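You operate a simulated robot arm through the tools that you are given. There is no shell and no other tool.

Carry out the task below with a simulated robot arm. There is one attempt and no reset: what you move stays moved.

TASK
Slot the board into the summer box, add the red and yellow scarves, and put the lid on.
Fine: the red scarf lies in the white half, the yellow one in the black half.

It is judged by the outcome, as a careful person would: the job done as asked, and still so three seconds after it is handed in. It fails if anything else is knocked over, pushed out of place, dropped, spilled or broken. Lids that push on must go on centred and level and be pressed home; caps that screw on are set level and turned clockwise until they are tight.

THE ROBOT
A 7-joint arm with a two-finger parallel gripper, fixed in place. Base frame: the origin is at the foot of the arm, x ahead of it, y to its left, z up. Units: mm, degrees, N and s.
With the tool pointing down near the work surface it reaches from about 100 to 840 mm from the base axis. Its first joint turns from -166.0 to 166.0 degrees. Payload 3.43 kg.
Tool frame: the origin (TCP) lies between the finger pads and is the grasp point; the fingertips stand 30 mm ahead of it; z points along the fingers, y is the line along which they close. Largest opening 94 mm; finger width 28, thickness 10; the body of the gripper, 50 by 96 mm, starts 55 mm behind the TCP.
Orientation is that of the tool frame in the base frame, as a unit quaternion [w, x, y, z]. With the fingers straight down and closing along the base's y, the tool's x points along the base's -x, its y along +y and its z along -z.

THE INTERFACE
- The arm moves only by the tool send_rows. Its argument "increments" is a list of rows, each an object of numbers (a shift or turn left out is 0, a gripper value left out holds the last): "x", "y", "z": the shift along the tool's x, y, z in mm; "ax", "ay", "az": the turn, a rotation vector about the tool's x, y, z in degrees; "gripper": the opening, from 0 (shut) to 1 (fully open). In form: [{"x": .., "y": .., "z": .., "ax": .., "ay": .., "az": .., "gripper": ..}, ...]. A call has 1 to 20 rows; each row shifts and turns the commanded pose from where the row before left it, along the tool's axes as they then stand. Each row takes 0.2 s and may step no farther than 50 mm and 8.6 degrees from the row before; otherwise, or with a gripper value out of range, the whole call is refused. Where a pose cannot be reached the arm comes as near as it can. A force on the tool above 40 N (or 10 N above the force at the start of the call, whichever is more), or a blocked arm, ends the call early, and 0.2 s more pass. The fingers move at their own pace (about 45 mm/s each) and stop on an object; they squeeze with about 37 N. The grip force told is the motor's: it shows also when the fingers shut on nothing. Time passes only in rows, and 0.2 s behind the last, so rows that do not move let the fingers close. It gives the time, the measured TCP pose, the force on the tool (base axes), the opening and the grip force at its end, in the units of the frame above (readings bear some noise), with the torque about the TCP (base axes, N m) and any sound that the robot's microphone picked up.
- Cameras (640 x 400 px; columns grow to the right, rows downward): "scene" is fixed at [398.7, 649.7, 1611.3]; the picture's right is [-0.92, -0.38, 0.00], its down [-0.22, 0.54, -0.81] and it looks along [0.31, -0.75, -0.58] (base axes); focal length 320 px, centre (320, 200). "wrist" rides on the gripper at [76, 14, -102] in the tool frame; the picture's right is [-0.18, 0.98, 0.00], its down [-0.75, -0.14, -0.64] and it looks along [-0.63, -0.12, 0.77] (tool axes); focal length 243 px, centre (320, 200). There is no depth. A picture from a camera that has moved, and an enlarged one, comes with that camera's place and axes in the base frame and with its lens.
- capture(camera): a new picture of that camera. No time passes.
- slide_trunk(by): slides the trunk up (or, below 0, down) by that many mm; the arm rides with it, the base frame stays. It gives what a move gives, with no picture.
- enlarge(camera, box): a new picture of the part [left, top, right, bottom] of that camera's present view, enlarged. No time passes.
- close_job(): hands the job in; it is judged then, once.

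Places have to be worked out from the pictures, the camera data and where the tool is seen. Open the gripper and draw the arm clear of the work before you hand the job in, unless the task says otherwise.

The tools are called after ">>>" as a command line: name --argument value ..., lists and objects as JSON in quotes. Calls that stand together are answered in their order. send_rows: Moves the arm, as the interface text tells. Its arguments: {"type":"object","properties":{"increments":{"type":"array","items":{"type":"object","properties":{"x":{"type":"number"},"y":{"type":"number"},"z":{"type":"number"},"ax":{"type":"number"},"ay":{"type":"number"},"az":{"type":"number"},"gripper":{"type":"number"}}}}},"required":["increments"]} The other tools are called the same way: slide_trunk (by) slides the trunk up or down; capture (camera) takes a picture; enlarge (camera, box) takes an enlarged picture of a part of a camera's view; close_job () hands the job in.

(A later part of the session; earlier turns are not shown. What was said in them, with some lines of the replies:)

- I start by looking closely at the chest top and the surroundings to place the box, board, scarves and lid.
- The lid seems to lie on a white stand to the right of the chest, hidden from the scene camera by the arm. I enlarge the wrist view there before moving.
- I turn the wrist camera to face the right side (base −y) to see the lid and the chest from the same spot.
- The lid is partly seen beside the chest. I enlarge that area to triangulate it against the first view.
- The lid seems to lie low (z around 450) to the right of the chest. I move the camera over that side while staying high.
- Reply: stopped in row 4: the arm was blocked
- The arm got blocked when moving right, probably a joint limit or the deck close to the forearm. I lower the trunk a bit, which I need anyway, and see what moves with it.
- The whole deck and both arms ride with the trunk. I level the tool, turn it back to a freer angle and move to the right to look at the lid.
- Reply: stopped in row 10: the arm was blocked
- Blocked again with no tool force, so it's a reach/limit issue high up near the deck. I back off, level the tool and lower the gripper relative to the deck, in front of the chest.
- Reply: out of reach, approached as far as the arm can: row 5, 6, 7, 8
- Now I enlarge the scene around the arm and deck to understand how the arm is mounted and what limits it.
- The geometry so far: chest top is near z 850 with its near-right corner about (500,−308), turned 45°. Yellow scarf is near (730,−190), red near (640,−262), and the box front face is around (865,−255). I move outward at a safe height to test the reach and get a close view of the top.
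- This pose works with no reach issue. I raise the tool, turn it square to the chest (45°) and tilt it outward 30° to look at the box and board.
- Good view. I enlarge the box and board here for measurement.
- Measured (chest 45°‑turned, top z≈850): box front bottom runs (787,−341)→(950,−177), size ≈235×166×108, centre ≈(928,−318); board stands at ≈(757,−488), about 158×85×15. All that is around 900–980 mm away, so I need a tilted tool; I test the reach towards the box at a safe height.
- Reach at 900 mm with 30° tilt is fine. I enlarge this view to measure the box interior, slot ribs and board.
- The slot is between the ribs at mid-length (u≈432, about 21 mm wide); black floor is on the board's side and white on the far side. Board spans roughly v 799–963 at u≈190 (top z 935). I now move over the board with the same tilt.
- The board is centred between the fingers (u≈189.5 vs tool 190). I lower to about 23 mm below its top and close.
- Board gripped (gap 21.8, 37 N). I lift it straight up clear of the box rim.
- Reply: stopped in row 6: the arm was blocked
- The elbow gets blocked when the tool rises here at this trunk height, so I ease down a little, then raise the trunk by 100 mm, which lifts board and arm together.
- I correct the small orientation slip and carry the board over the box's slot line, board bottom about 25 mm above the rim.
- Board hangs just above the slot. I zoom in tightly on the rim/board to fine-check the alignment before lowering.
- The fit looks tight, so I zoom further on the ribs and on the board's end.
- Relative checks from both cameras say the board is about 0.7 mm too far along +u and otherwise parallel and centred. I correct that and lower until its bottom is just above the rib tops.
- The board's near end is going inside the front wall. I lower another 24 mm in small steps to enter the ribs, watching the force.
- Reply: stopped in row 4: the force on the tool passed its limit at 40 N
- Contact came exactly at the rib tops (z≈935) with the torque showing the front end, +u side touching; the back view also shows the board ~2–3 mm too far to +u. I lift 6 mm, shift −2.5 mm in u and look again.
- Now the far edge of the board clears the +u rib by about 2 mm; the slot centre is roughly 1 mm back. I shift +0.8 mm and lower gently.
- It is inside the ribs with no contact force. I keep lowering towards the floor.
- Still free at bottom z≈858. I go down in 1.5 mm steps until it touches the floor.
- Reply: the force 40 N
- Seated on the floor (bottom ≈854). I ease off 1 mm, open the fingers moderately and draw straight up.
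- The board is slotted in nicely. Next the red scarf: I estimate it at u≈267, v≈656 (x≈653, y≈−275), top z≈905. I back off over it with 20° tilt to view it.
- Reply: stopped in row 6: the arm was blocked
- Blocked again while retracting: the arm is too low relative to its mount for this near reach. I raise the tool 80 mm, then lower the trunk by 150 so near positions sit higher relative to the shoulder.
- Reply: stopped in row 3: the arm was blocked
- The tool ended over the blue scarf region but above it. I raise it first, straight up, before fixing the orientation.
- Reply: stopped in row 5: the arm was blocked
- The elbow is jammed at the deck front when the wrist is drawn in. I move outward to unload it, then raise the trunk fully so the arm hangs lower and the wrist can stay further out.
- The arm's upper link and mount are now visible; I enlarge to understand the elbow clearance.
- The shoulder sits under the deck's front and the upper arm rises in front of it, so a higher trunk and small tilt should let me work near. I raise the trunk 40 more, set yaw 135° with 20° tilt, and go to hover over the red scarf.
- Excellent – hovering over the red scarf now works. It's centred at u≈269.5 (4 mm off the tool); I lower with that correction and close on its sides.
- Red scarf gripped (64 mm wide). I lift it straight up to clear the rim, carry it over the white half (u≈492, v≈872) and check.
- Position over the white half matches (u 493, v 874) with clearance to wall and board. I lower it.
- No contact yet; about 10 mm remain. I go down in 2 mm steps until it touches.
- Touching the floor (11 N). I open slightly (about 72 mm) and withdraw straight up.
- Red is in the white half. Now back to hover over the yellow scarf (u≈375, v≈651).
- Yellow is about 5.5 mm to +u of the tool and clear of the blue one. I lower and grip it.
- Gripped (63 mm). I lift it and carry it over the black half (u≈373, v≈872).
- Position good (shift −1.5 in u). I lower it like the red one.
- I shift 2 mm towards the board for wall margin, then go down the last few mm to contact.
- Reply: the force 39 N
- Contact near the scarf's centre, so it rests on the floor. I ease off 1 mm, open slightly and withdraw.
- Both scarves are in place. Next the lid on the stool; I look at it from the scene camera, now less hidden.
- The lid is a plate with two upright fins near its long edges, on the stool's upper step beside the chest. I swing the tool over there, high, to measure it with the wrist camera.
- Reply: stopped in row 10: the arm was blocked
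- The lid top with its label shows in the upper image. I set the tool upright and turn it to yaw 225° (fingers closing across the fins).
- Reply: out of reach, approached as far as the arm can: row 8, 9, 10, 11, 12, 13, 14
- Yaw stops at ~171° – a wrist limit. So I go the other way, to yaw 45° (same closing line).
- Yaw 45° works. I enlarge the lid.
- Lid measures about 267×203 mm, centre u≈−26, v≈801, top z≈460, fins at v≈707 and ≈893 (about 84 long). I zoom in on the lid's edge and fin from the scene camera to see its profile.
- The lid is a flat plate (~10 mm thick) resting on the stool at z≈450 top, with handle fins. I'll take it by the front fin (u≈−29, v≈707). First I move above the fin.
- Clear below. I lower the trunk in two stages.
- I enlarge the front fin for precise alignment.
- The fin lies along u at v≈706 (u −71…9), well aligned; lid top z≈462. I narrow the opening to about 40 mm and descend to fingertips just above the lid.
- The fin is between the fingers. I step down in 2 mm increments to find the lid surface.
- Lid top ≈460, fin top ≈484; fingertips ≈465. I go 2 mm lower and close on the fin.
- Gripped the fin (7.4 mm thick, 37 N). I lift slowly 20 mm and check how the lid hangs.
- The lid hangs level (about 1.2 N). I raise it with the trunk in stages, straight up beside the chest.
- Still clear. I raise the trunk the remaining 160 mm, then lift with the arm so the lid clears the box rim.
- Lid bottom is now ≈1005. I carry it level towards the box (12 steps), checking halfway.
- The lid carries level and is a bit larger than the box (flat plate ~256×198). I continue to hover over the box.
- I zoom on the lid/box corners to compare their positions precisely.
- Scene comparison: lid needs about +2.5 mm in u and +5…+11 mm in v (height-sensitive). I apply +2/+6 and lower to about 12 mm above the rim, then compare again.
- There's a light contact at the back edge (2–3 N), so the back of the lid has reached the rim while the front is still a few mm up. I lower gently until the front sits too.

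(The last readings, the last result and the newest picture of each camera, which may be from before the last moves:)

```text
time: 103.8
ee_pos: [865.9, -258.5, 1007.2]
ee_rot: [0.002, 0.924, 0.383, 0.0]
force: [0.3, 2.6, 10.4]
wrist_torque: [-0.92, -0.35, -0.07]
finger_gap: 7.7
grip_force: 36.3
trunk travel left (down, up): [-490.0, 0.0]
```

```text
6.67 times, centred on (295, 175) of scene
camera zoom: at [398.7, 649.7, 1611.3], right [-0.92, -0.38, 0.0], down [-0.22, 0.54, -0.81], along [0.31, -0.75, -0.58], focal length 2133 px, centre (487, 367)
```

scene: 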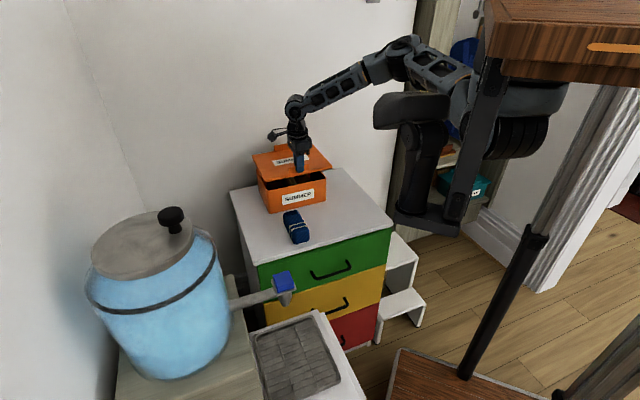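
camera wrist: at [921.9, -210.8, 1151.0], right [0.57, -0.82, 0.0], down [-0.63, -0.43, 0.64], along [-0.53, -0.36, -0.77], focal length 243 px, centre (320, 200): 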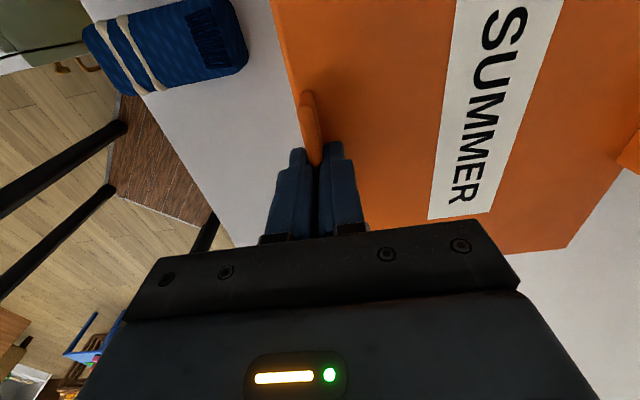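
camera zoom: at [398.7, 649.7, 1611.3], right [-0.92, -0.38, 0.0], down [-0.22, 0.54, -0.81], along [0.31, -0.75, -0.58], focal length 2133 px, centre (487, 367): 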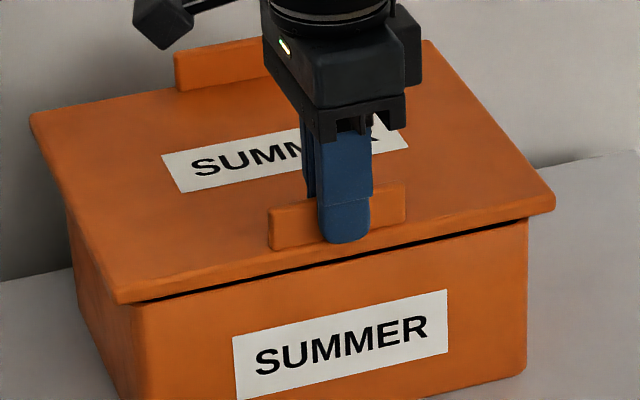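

Resistance appears while a thin gap remains at the front – the lid may have a plug lip underneath. I zoom in on that gap.

>>> enlarge --camera "scene" --box '[262, 175, 290, 196]'

>>> enlarge --camera "scene" --box '[300, 168, 332, 190]'

>>> enlarge --camera "scene" --box '[382, 225, 422, 260]'

```text
16.00 times, centred on (276, 186) of scene
camera zoom: at [398.7, 649.7, 1611.3], right [-0.92, -0.38, 0.0], down [-0.22, 0.54, -0.81], along [0.31, -0.75, -0.58], focal length 5119 px, centre (1024, 432)
```

zoom: 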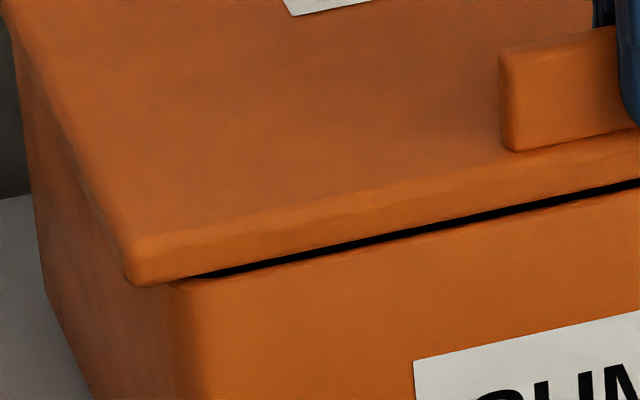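

```text
16.00 times, centred on (316, 179) of scene
camera zoom: at [398.7, 649.7, 1611.3], right [-0.92, -0.38, 0.0], down [-0.22, 0.54, -0.81], along [0.31, -0.75, -0.58], focal length 5119 px, centre (384, 536)
```

zoom: 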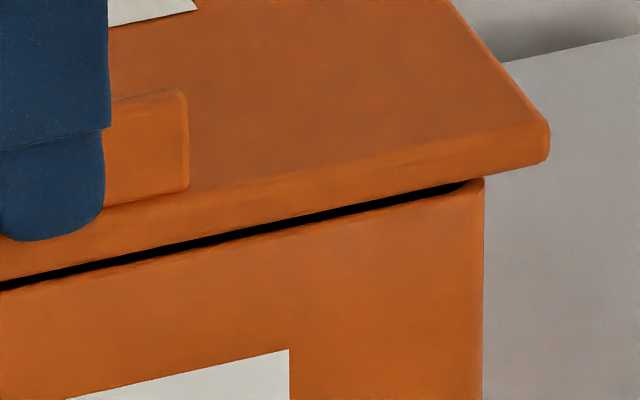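

```text
11.43 times, centred on (402, 242) of scene
camera zoom: at [398.7, 649.7, 1611.3], right [-0.92, -0.38, 0.0], down [-0.22, 0.54, -0.81], along [0.31, -0.75, -0.58], focal length 3656 px, centre (-617, -286)
```

zoom: 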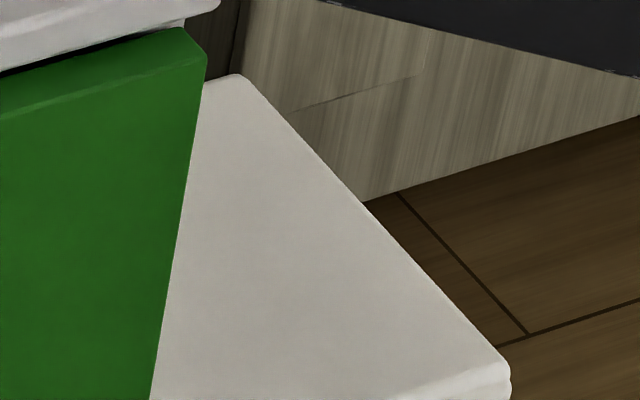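

The total height from grip to contact (≈55 mm) indicates a ~10 mm plug lip under the ~11 mm plate, and both cameras agree the lid sits ≈6.5 mm too far back and ≈1.8 mm short in u. I lift 10 mm, correct, and come down again.

>>> send_rows --increments '[{"z": -5}, {"z": -5}, {"x": 1.8, "y": -6.5}, {}, {}]'

>>> enlarge --camera "scene" --box '[250, 145, 340, 205]'

>>> capture --camera "wrist"

```text
time: 105.0
ee_pos: [860.2, -253.7, 1019.2]
ee_rot: [0.001, 0.924, 0.383, 0.0]
force: [0.5, 0.8, -1.4]
wrist_torque: [0.08, 0.09, -0.02]
finger_gap: 7.2
grip_force: 36.8
trunk travel left (down, up): [-490.0, 0.0]
```

```text
6.67 times, centred on (295, 175) of scene
camera zoom: at [398.7, 649.7, 1611.3], right [-0.92, -0.38, 0.0], down [-0.22, 0.54, -0.81], along [0.31, -0.75, -0.58], focal length 2133 px, centre (487, 367)
```

zoom: 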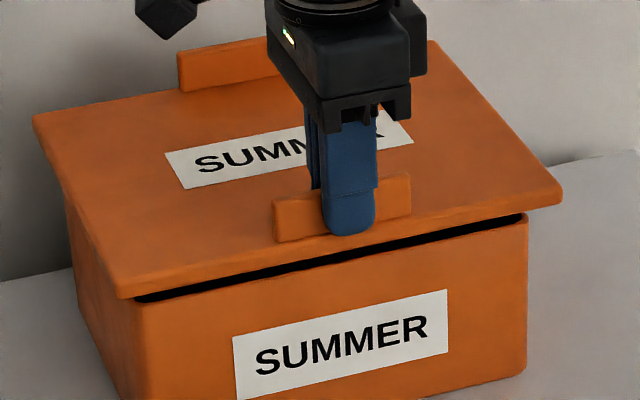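

```text
taken
camera wrist: at [924.9, -208.7, 1119.8], right [0.57, -0.82, 0.0], down [-0.63, -0.43, 0.64], along [-0.53, -0.36, -0.77], focal length 243 px, centre (320, 200)
```

wrist: 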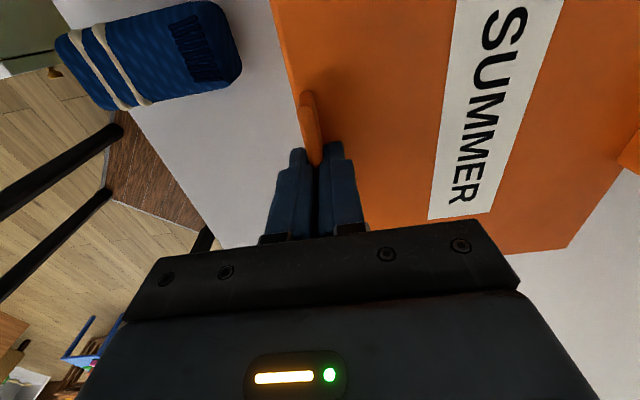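

Free again at v≈787.6. I lower in small steps and watch the forces.

>>> send_rows --increments '[{"z": 2.5}, {"z": 2.5}, {"z": 2}, {"z": 2}, {"z": 2}, {}]'

```text
time: 106.3
ee_pos: [860.7, -253.9, 1006.1]
ee_rot: [0.001, 0.923, 0.384, 0.0]
force: [0.1, -0.2, -0.9]
wrist_torque: [0.07, 0.09, 0.02]
finger_gap: 7.4
grip_force: 37.5
trunk travel left (down, up): [-490.0, 0.0]
```

No contact now at 1006 – the lip is entering the box. I continue down.

>>> send_rows --increments '[{"z": 1.5}, {"z": 1.5}, {"z": 1.5}, {"z": 1.5}, {}]'

>>> enlarge --camera "scene" --box '[250, 145, 340, 205]'

```text
time: 107.6
ee_pos: [862.1, -251.9, 1003.3]
ee_rot: [0.003, 0.924, 0.384, 0.003]
force: [-7.4, 3.6, 18.1]
wrist_torque: [-0.13, 0.56, -0.3]
finger_gap: 7.4
grip_force: 37.4
trunk travel left (down, up): [-490.0, 0.0]
stopped in row 5: the force on the tool passed its limit at 41 N (the readings are from after the stop); the commanded pose is now the measured one
```

```text
6.67 times, centred on (295, 175) of scene
camera zoom: at [398.7, 649.7, 1611.3], right [-0.92, -0.38, 0.0], down [-0.22, 0.54, -0.81], along [0.31, -0.75, -0.58], focal length 2133 px, centre (487, 367)
```

zoom: 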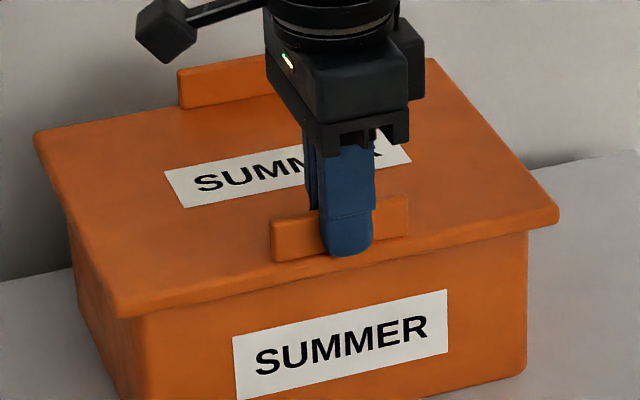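

The front now sits with no visible gap. I zoom on the corners to see whether it is level all round.

>>> enlarge --camera "scene" --box '[262, 175, 290, 196]'

>>> enlarge --camera "scene" --box '[300, 168, 332, 190]'

>>> enlarge --camera "scene" --box '[248, 150, 276, 192]'

```text
16.00 times, centred on (276, 186) of scene
camera zoom: at [398.7, 649.7, 1611.3], right [-0.92, -0.38, 0.0], down [-0.22, 0.54, -0.81], along [0.31, -0.75, -0.58], focal length 5119 px, centre (1024, 432)
```

zoom: 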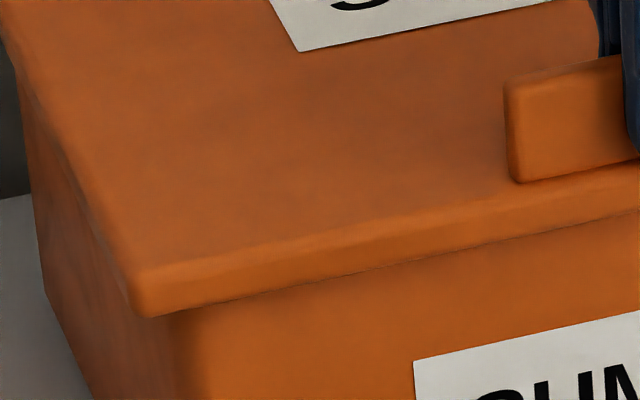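

```text
16.00 times, centred on (316, 179) of scene
camera zoom: at [398.7, 649.7, 1611.3], right [-0.92, -0.38, 0.0], down [-0.22, 0.54, -0.81], along [0.31, -0.75, -0.58], focal length 5119 px, centre (384, 536)
```

zoom: 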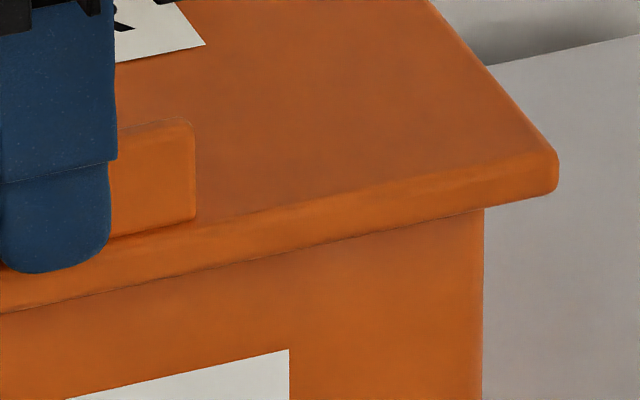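

```text
9.52 times, centred on (262, 171) of scene
camera zoom: at [398.7, 649.7, 1611.3], right [-0.92, -0.38, 0.0], down [-0.22, 0.54, -0.81], along [0.31, -0.75, -0.58], focal length 3047 px, centre (872, 476)
```

zoom: 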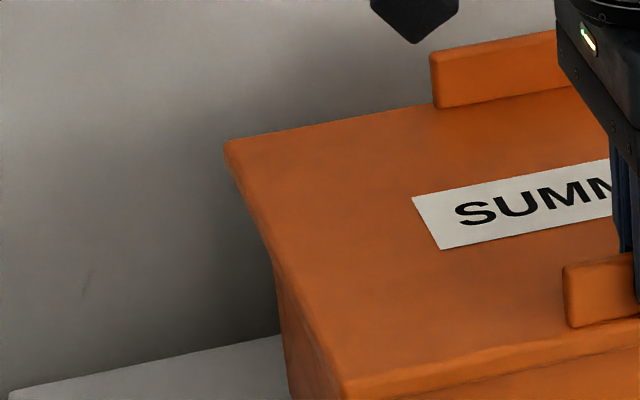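

The lid is seated at the front and centred within ~2 mm. I relax the push, open the fingers on the fin and lift away, then press it home.

>>> send_rows --increments '[{"z": -1}, {"gripper": 0.2}, {"gripper": 0.3}, {"gripper": 0.3}, {"z": -10}, {"z": -20}, {"z": -20}, {}]'

>>> enlarge --camera "scene" --box '[245, 135, 345, 205]'

>>> capture --camera "wrist"

```text
time: 109.4
ee_pos: [862.1, -251.9, 1054.2]
ee_rot: [0.002, 0.923, 0.384, 0.002]
force: [0.2, 0.6, -0.1]
wrist_torque: [0.01, 0.03, -0.01]
finger_gap: 28.1
grip_force: 0.0
trunk travel left (down, up): [-490.0, 0.0]
```

```text
5.71 times, centred on (295, 170) of scene
camera zoom: at [398.7, 649.7, 1611.3], right [-0.92, -0.38, 0.0], down [-0.22, 0.54, -0.81], along [0.31, -0.75, -0.58], focal length 1828 px, centre (463, 371)
```

zoom: 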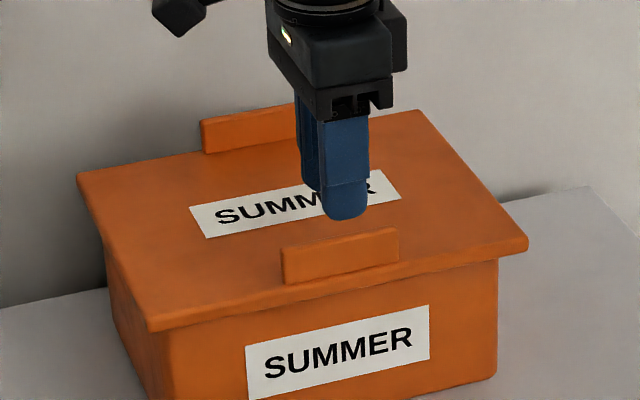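

```text
taken
camera wrist: at [926.6, -207.5, 1154.9], right [0.57, -0.82, 0.0], down [-0.64, -0.43, 0.64], along [-0.53, -0.36, -0.77], focal length 243 px, centre (320, 200)
```

wrist: 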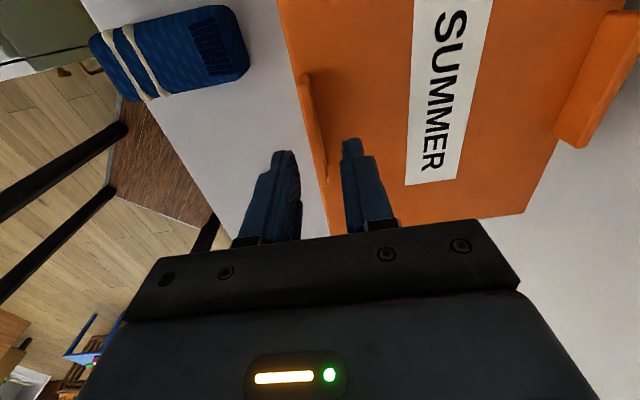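

I close the fingers and move to the lid's centre to press it home.

>>> send_rows --increments '[{"y": 31.5, "gripper": 0}, {"y": 31.5}, {"y": 31.5}, {}, {"z": 15}, {"z": 15}, {"z": 10}, {"z": 6}, {"z": 3}, {}]'

>>> enlarge --camera "scene" --box '[245, 135, 345, 205]'

```text
time: 111.6
ee_pos: [929.4, -320.9, 1004.5]
ee_rot: [0.002, 0.924, 0.383, 0.002]
force: [0.4, 1.0, -0.2]
wrist_torque: [0.0, 0.03, -0.02]
finger_gap: 0.1
grip_force: 33.1
trunk travel left (down, up): [-490.0, 0.0]
```

```text
5.71 times, centred on (295, 170) of scene
camera zoom: at [398.7, 649.7, 1611.3], right [-0.92, -0.38, 0.0], down [-0.22, 0.54, -0.81], along [0.31, -0.75, -0.58], focal length 1828 px, centre (463, 371)
```

zoom: 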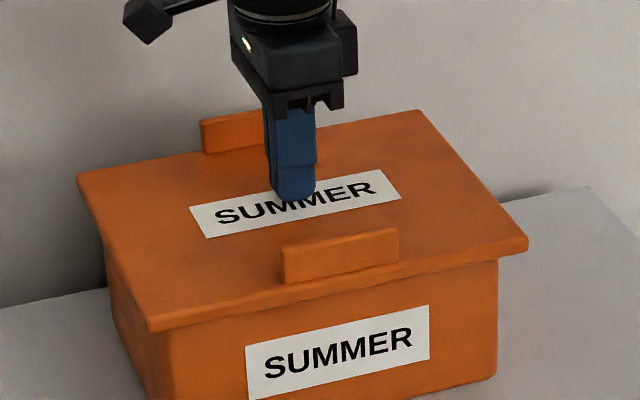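

At the centre (u≈430, v≈884), not yet touching. I press down in 1.5 mm steps.

>>> send_rows --increments '[{"z": 1.5}, {"z": 1.5}, {"z": 1.5}, {"z": 1.5}, {"z": 1.5}, {"z": 1.5}, {"z": 1}, {"z": 1}]'

>>> enlarge --camera "scene" --box '[245, 135, 345, 205]'

```text
time: 112.9
ee_pos: [929.6, -321.4, 1002.2]
ee_rot: [0.004, 0.924, 0.382, 0.004]
force: [1.2, 0.2, 14.5]
wrist_torque: [-0.1, 0.1, -0.07]
finger_gap: 0.1
grip_force: 33.0
trunk travel left (down, up): [-490.0, 0.0]
stopped in row 6: the force on the tool passed its limit at 44 N (the readings are from after the stop); the commanded pose is now the measured one
```

```text
5.71 times, centred on (295, 170) of scene
camera zoom: at [398.7, 649.7, 1611.3], right [-0.92, -0.38, 0.0], down [-0.22, 0.54, -0.81], along [0.31, -0.75, -0.58], focal length 1828 px, centre (463, 371)
```

zoom: 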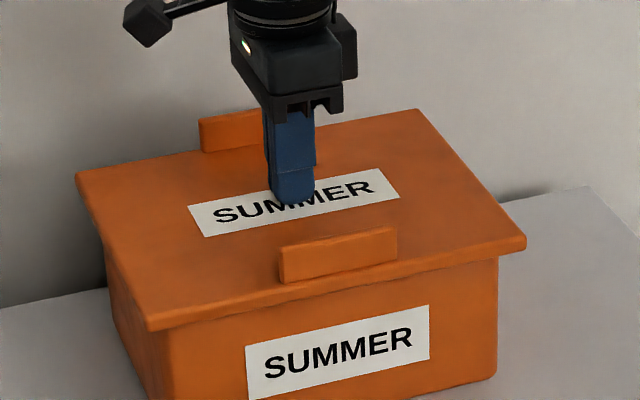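

Lid top contact near z≈972 at the centre. To make sure it's home all round, I press at several points and compare contact heights; first towards the back.

>>> send_rows --increments '[{"z": -8}, {"y": 25}, {"y": 25}, {}, {"z": 4}, {"z": 1.5}, {"z": 1.5}, {"z": 1.5}, {"z": 1.5}, {"z": 1.5}, {"z": 1.5}, {"z": 1.5}]'

```text
time: 115.3
ee_pos: [962.6, -357.7, 1002.9]
ee_rot: [0.007, 0.924, 0.381, 0.005]
force: [0.9, 1.7, 14.5]
wrist_torque: [-0.1, 0.1, -0.14]
finger_gap: 0.0
grip_force: 33.2
out of reach, approached as far as the arm can: row 3
trunk travel left (down, up): [-490.0, 0.0]
stopped in row 11: the force on the tool passed its limit at 42 N (the readings are from after the stop); the commanded pose is now the measured one
```

Back height (1002.9) matches the centre (1002.2). Now I press at the front, then toward both ends.

>>> send_rows --increments '[{"z": -8}, {"y": -35}, {"y": -35}, {"y": -30}, {}, {"z": 4}, {"z": 1.5}, {"z": 1.5}, {"z": 1.5}, {"z": 1.5}, {"z": 1.5}, {"z": 1.5}, {"z": 1.5}]'

```text
time: 117.4
ee_pos: [894.0, -286.9, 1003.5]
ee_rot: [0.008, 0.924, 0.382, 0.008]
force: [-0.8, 0.7, 16.0]
wrist_torque: [-0.07, 0.18, -0.06]
finger_gap: 0.1
grip_force: 32.8
trunk travel left (down, up): [-490.0, 0.0]
stopped in row 10: the force on the tool passed its limit at 42 N (the readings are from after the stop); the commanded pose is now the measured one
```

>>> send_rows --increments '[{"z": -8, "ax": 0.9, "ay": -0.9}, {"x": 30, "y": 15}, {"x": 30, "y": 15}, {"x": 30, "y": 10}, {}, {"z": 4}, {"z": 1.5}, {"z": 1.5}, {"z": 1.5}, {"z": 1.5}, {"z": 1.5}, {"z": 1.5}, {"z": 1.5}]'

```text
time: 119.7
ee_pos: [988.1, -251.5, 1003.4]
ee_rot: [0.005, 0.924, 0.382, -0.002]
force: [-4.6, 1.3, 14.7]
wrist_torque: [0.22, -0.01, 0.14]
finger_gap: 0.0
grip_force: 33.3
trunk travel left (down, up): [-490.0, 0.0]
stopped in row 11: the force on the tool passed its limit at 43 N (the readings are from after the stop); the commanded pose is now the measured one
```

>>> send_rows --increments '[{"z": -10}, {"x": -45}, {"x": -45}, {"x": -45}, {"x": -45}, {}, {"z": 5}, {"z": 1.5}, {"z": 1.5}, {"z": 1.5}, {"z": 1.5}, {"z": 1.5}, {"z": 1.5}, {"z": 1.5}]'

>>> enlarge --camera "scene" --box '[245, 135, 345, 205]'

```text
time: 122.5
ee_pos: [862.9, -378.5, 1003.0]
ee_rot: [0.006, 0.924, 0.382, 0.001]
force: [-4.6, 3.9, 16.9]
wrist_torque: [0.21, 0.04, 0.11]
finger_gap: 0.0
grip_force: 33.5
trunk travel left (down, up): [-490.0, 0.0]
stopped in row 14: the force on the tool passed its limit at 42 N (the readings are from after the stop); the commanded pose is now the measured one
```

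```text
5.71 times, centred on (295, 170) of scene
camera zoom: at [398.7, 649.7, 1611.3], right [-0.92, -0.38, 0.0], down [-0.22, 0.54, -0.81], along [0.31, -0.75, -0.58], focal length 1828 px, centre (463, 371)
```

zoom: 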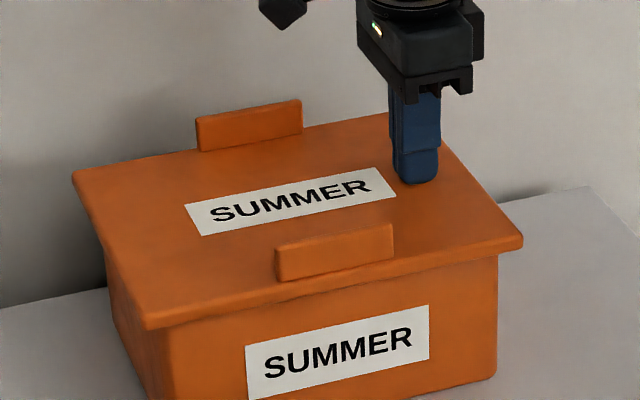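

All five press points give the same height (1002–1003.5), so the lid is level and home. I lift off and check that it's still centred.

>>> send_rows --increments '[{"z": -15}, {"z": -25}, {"z": -30}, {"z": -30}, {}]'

>>> enlarge --camera "scene" --box '[262, 175, 290, 196]'

>>> enlarge --camera "scene" --box '[300, 168, 332, 190]'

>>> enlarge --camera "scene" --box '[248, 150, 276, 192]'

>>> capture --camera "wrist"

```text
time: 123.8
ee_pos: [861.9, -377.5, 1103.9]
ee_rot: [0.006, 0.924, 0.382, 0.0]
force: [0.3, 0.6, -0.4]
wrist_torque: [-0.02, 0.03, 0.0]
finger_gap: 0.0
grip_force: 32.8
trunk travel left (down, up): [-490.0, 0.0]
```

```text
16.00 times, centred on (276, 186) of scene
camera zoom: at [398.7, 649.7, 1611.3], right [-0.92, -0.38, 0.0], down [-0.22, 0.54, -0.81], along [0.31, -0.75, -0.58], focal length 5119 px, centre (1024, 432)
```

zoom: 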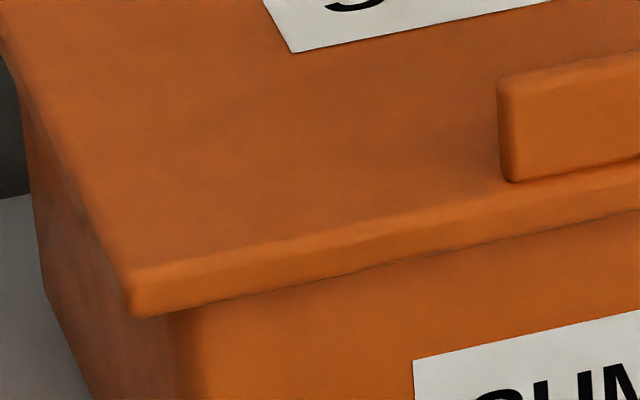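

```text
16.00 times, centred on (316, 179) of scene
camera zoom: at [398.7, 649.7, 1611.3], right [-0.92, -0.38, 0.0], down [-0.22, 0.54, -0.81], along [0.31, -0.75, -0.58], focal length 5119 px, centre (384, 536)
```

zoom: 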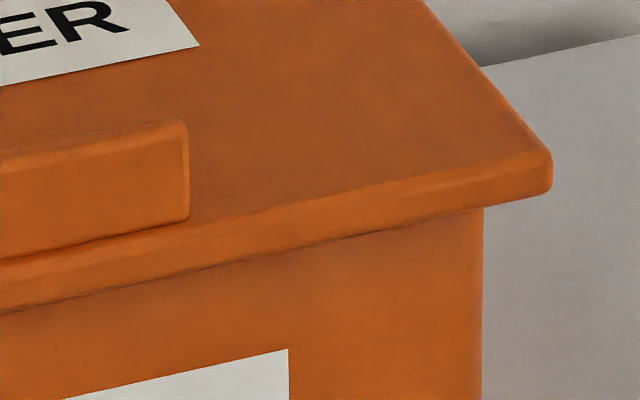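

```text
9.52 times, centred on (262, 171) of scene
camera zoom: at [398.7, 649.7, 1611.3], right [-0.92, -0.38, 0.0], down [-0.22, 0.54, -0.81], along [0.31, -0.75, -0.58], focal length 3047 px, centre (872, 476)
```

zoom: 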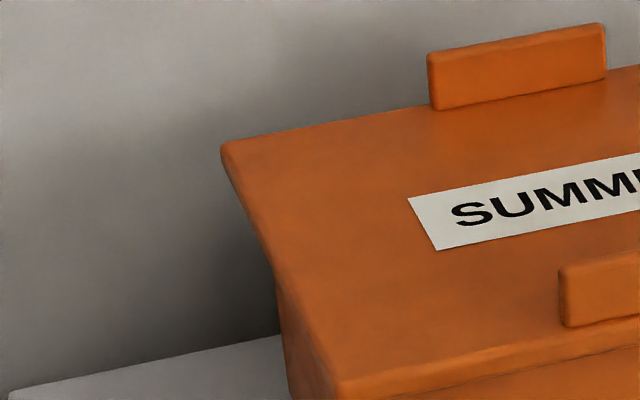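

```text
taken
camera wrist: at [926.3, -333.1, 1205.2], right [0.56, -0.83, 0.01], down [-0.64, -0.42, 0.64], along [-0.53, -0.37, -0.76], focal length 243 px, centre (320, 200)
```

wrist: 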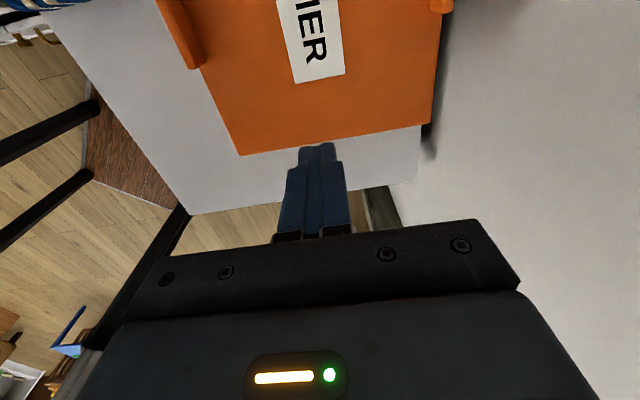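

The lid is centred within ~1–2 mm, level and closed. I open the gripper and draw the arm back and up, clear of the work.

>>> send_rows --increments '[{"z": -30, "gripper": 0.6}, {"z": -30}, {"y": -30, "z": -10}, {"y": -30, "z": -10}, {"y": -30, "z": -10}, {"y": -30}, {"y": -30}, {}]'

>>> capture --camera "scene"

>>> enlarge --camera "scene" --box '[220, 130, 400, 260]'

>>> capture --camera "wrist"

```text
time: 125.5
ee_pos: [755.8, -267.7, 1187.5]
ee_rot: [0.006, 0.924, 0.381, 0.0]
force: [-0.4, -0.4, 0.7]
wrist_torque: [-0.03, 0.03, 0.01]
finger_gap: 56.6
grip_force: 0.0
trunk travel left (down, up): [-490.0, 0.0]
```

```text
taken
```

scene: 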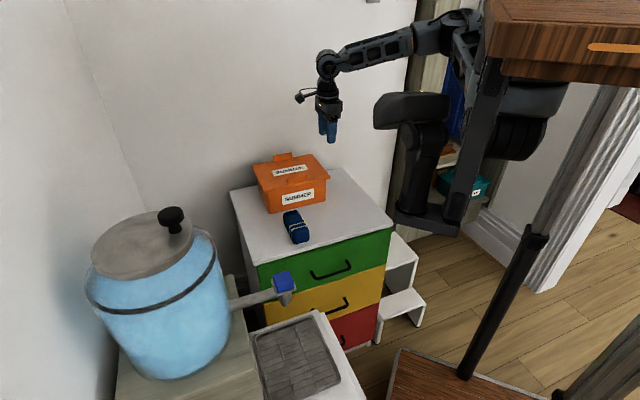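

```text
3.08 times, centred on (310, 195) of scene
camera zoom: at [398.7, 649.7, 1611.3], right [-0.92, -0.38, 0.0], down [-0.22, 0.54, -0.81], along [0.31, -0.75, -0.58], focal length 984 px, centre (351, 215)
```

zoom: 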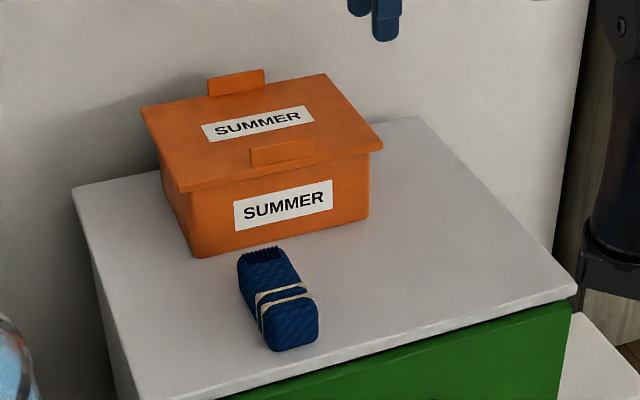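

```text
taken
camera wrist: at [819.8, -223.0, 1290.0], right [0.56, -0.83, 0.01], down [-0.64, -0.43, 0.64], along [-0.53, -0.37, -0.77], focal length 243 px, centre (320, 200)
```

wrist: 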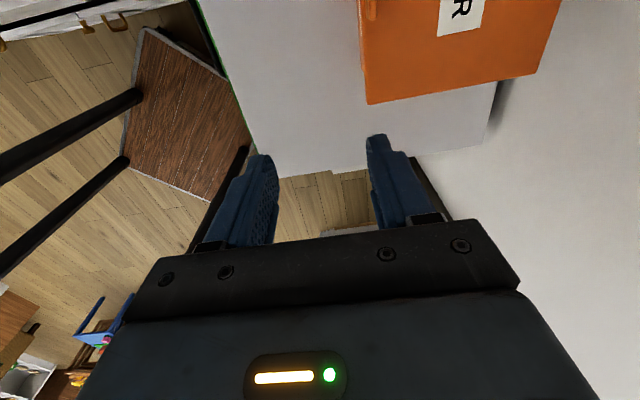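

Everything looks right. As a last check I look at the lid's front seam from a low angle: I turn the wrist back to yaw 135° and tilt it, staying in front of the box.

>>> send_rows --increments '[{"az": -8.2}, {"az": -8.2}, {"az": -8.2}, {"az": -8.2}, {"az": -8.2}, {"az": -8.2}, {"az": -8.2}, {"az": -8.2}, {"az": -8.2}, {"az": -8.2}, {"az": -8}, {"x": 22, "y": 12}, {"x": 22, "y": 12}, {}]'

>>> send_rows --increments '[{"ay": -7.5}, {"ay": -7.5}, {"ay": -7.5}, {"ay": -7.5}, {"x": 16, "z": 28}, {"x": 16, "z": 28}, {"x": 16, "z": 28}, {"x": 16, "z": 28}, {"x": 16, "z": 28}, {"x": 16, "z": 28}, {"x": 12, "z": 21}, {}]'

>>> capture --camera "wrist"

>>> capture --camera "scene"

```text
time: 128.6
ee_pos: [741.5, -220.9, 1187.3]
ee_rot: [0.003, 0.384, 0.923, -0.005]
force: [-1.0, -0.1, -0.7]
wrist_torque: [-0.01, -0.01, 0.03]
finger_gap: 56.2
grip_force: 0.0
trunk travel left (down, up): [-490.0, 0.0]
```

```text
time: 131.2
ee_pos: [745.5, -225.4, 970.3]
ee_rot: [0.243, 0.369, 0.891, -0.104]
force: [-0.2, 0.1, -0.1]
wrist_torque: [0.0, -0.01, -0.03]
finger_gap: 56.4
grip_force: 0.0
trunk travel left (down, up): [-490.0, 0.0]
```

```text
taken
camera wrist: at [672.7, -131.2, 1019.0], right [0.81, 0.58, 0.09], down [0.13, -0.32, 0.94], along [0.57, -0.75, -0.34], focal length 243 px, centre (320, 200)
```

wrist: 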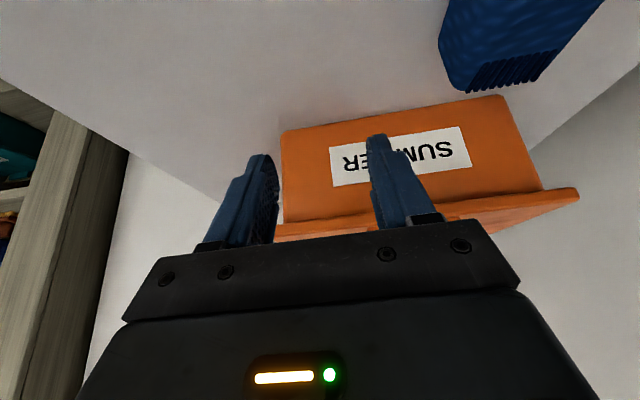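

```text
taken
```

scene: 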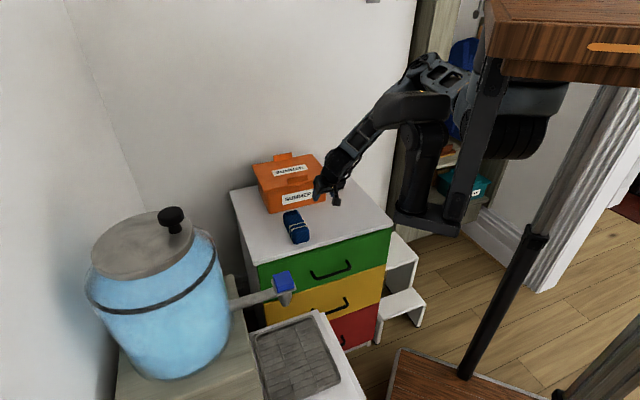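

>>> enlarge --camera "wrist" --box '[270, 160, 380, 240]'

>>> enlarge --camera "wrist" --box '[430, 150, 590, 240]'

```text
5.00 times, centred on (325, 200) of wrist
camera zoom: at [672.7, -131.2, 1019.0], right [0.81, 0.58, 0.09], down [0.13, -0.32, 0.94], along [0.57, -0.75, -0.34], focal length 1213 px, centre (295, 200)
```

zoom: 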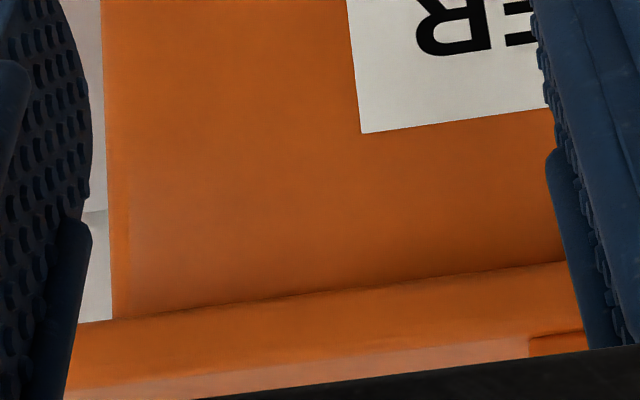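

```text
4.00 times, centred on (510, 195) of wrist
camera zoom: at [672.7, -131.2, 1019.0], right [0.81, 0.58, 0.09], down [0.13, -0.32, 0.94], along [0.57, -0.75, -0.34], focal length 970 px, centre (-440, 220)
```

zoom: 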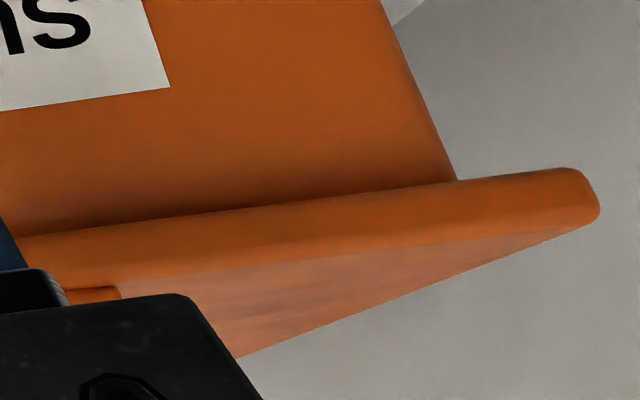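

From this low angle the wall runs straight into the lid plate with no gap anywhere, so it is home. I draw the arm back up and clear, then hand in.

>>> send_rows --increments '[{"x": -12, "z": -21}, {"x": -16, "z": -28}, {"x": -16, "z": -28}, {"x": -16, "z": -28}, {"x": -16, "z": -28}, {"x": -16, "z": -28}, {"x": -16, "z": -28, "gripper": 1}, {}, {}]'

>>> capture --camera "scene"

```text
time: 133.3
ee_pos: [746.7, -204.6, 1172.1]
ee_rot: [0.231, 0.36, 0.9, -0.084]
force: [-0.5, 0.0, 0.0]
wrist_torque: [0.01, -0.01, -0.04]
finger_gap: 93.7
grip_force: 0.0
trunk travel left (down, up): [-490.0, 0.0]
stopped in row 9: the arm was blocked; the commanded pose is now the measured one
```

```text
taken
```

scene: 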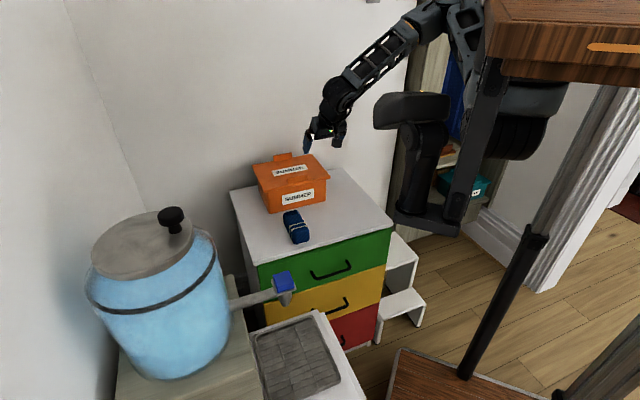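

The box is closed and level, the board is in its slot with red in the white half and yellow in the black half. The blue scarf hasn't been touched, and the arm is open and clear, so I hand the job in.

>>> close_job

```text
The job is handed in.
```

The summer box is packed and closed, and I've handed the job in. I haven't seen the judge's result.

- **Board:** it stands on the floor of the box, between the ribs at the middle.
- **Scarves:** the red one lies in the white half and the yellow one in the black half.
- **Lid:** it has a lip under it that fits inside the box. It is centred to within about 2 mm. I pressed it down at the centre, front, back and both ends, and the heights agreed to about 1.5 mm. A low-angle picture showed no gap along the front edge.

Two things touched the box along the way:
- The first attempt at the lid landed about 6 mm too far back, on the rim. I lifted it and set it down again.
- The box itself may have shifted by a millimetre or two while I was filling it.

The blue scarf was not touched. The gripper is open and the arm is clear of the box. Its last small move away was blocked near its limit, but nothing was hit.
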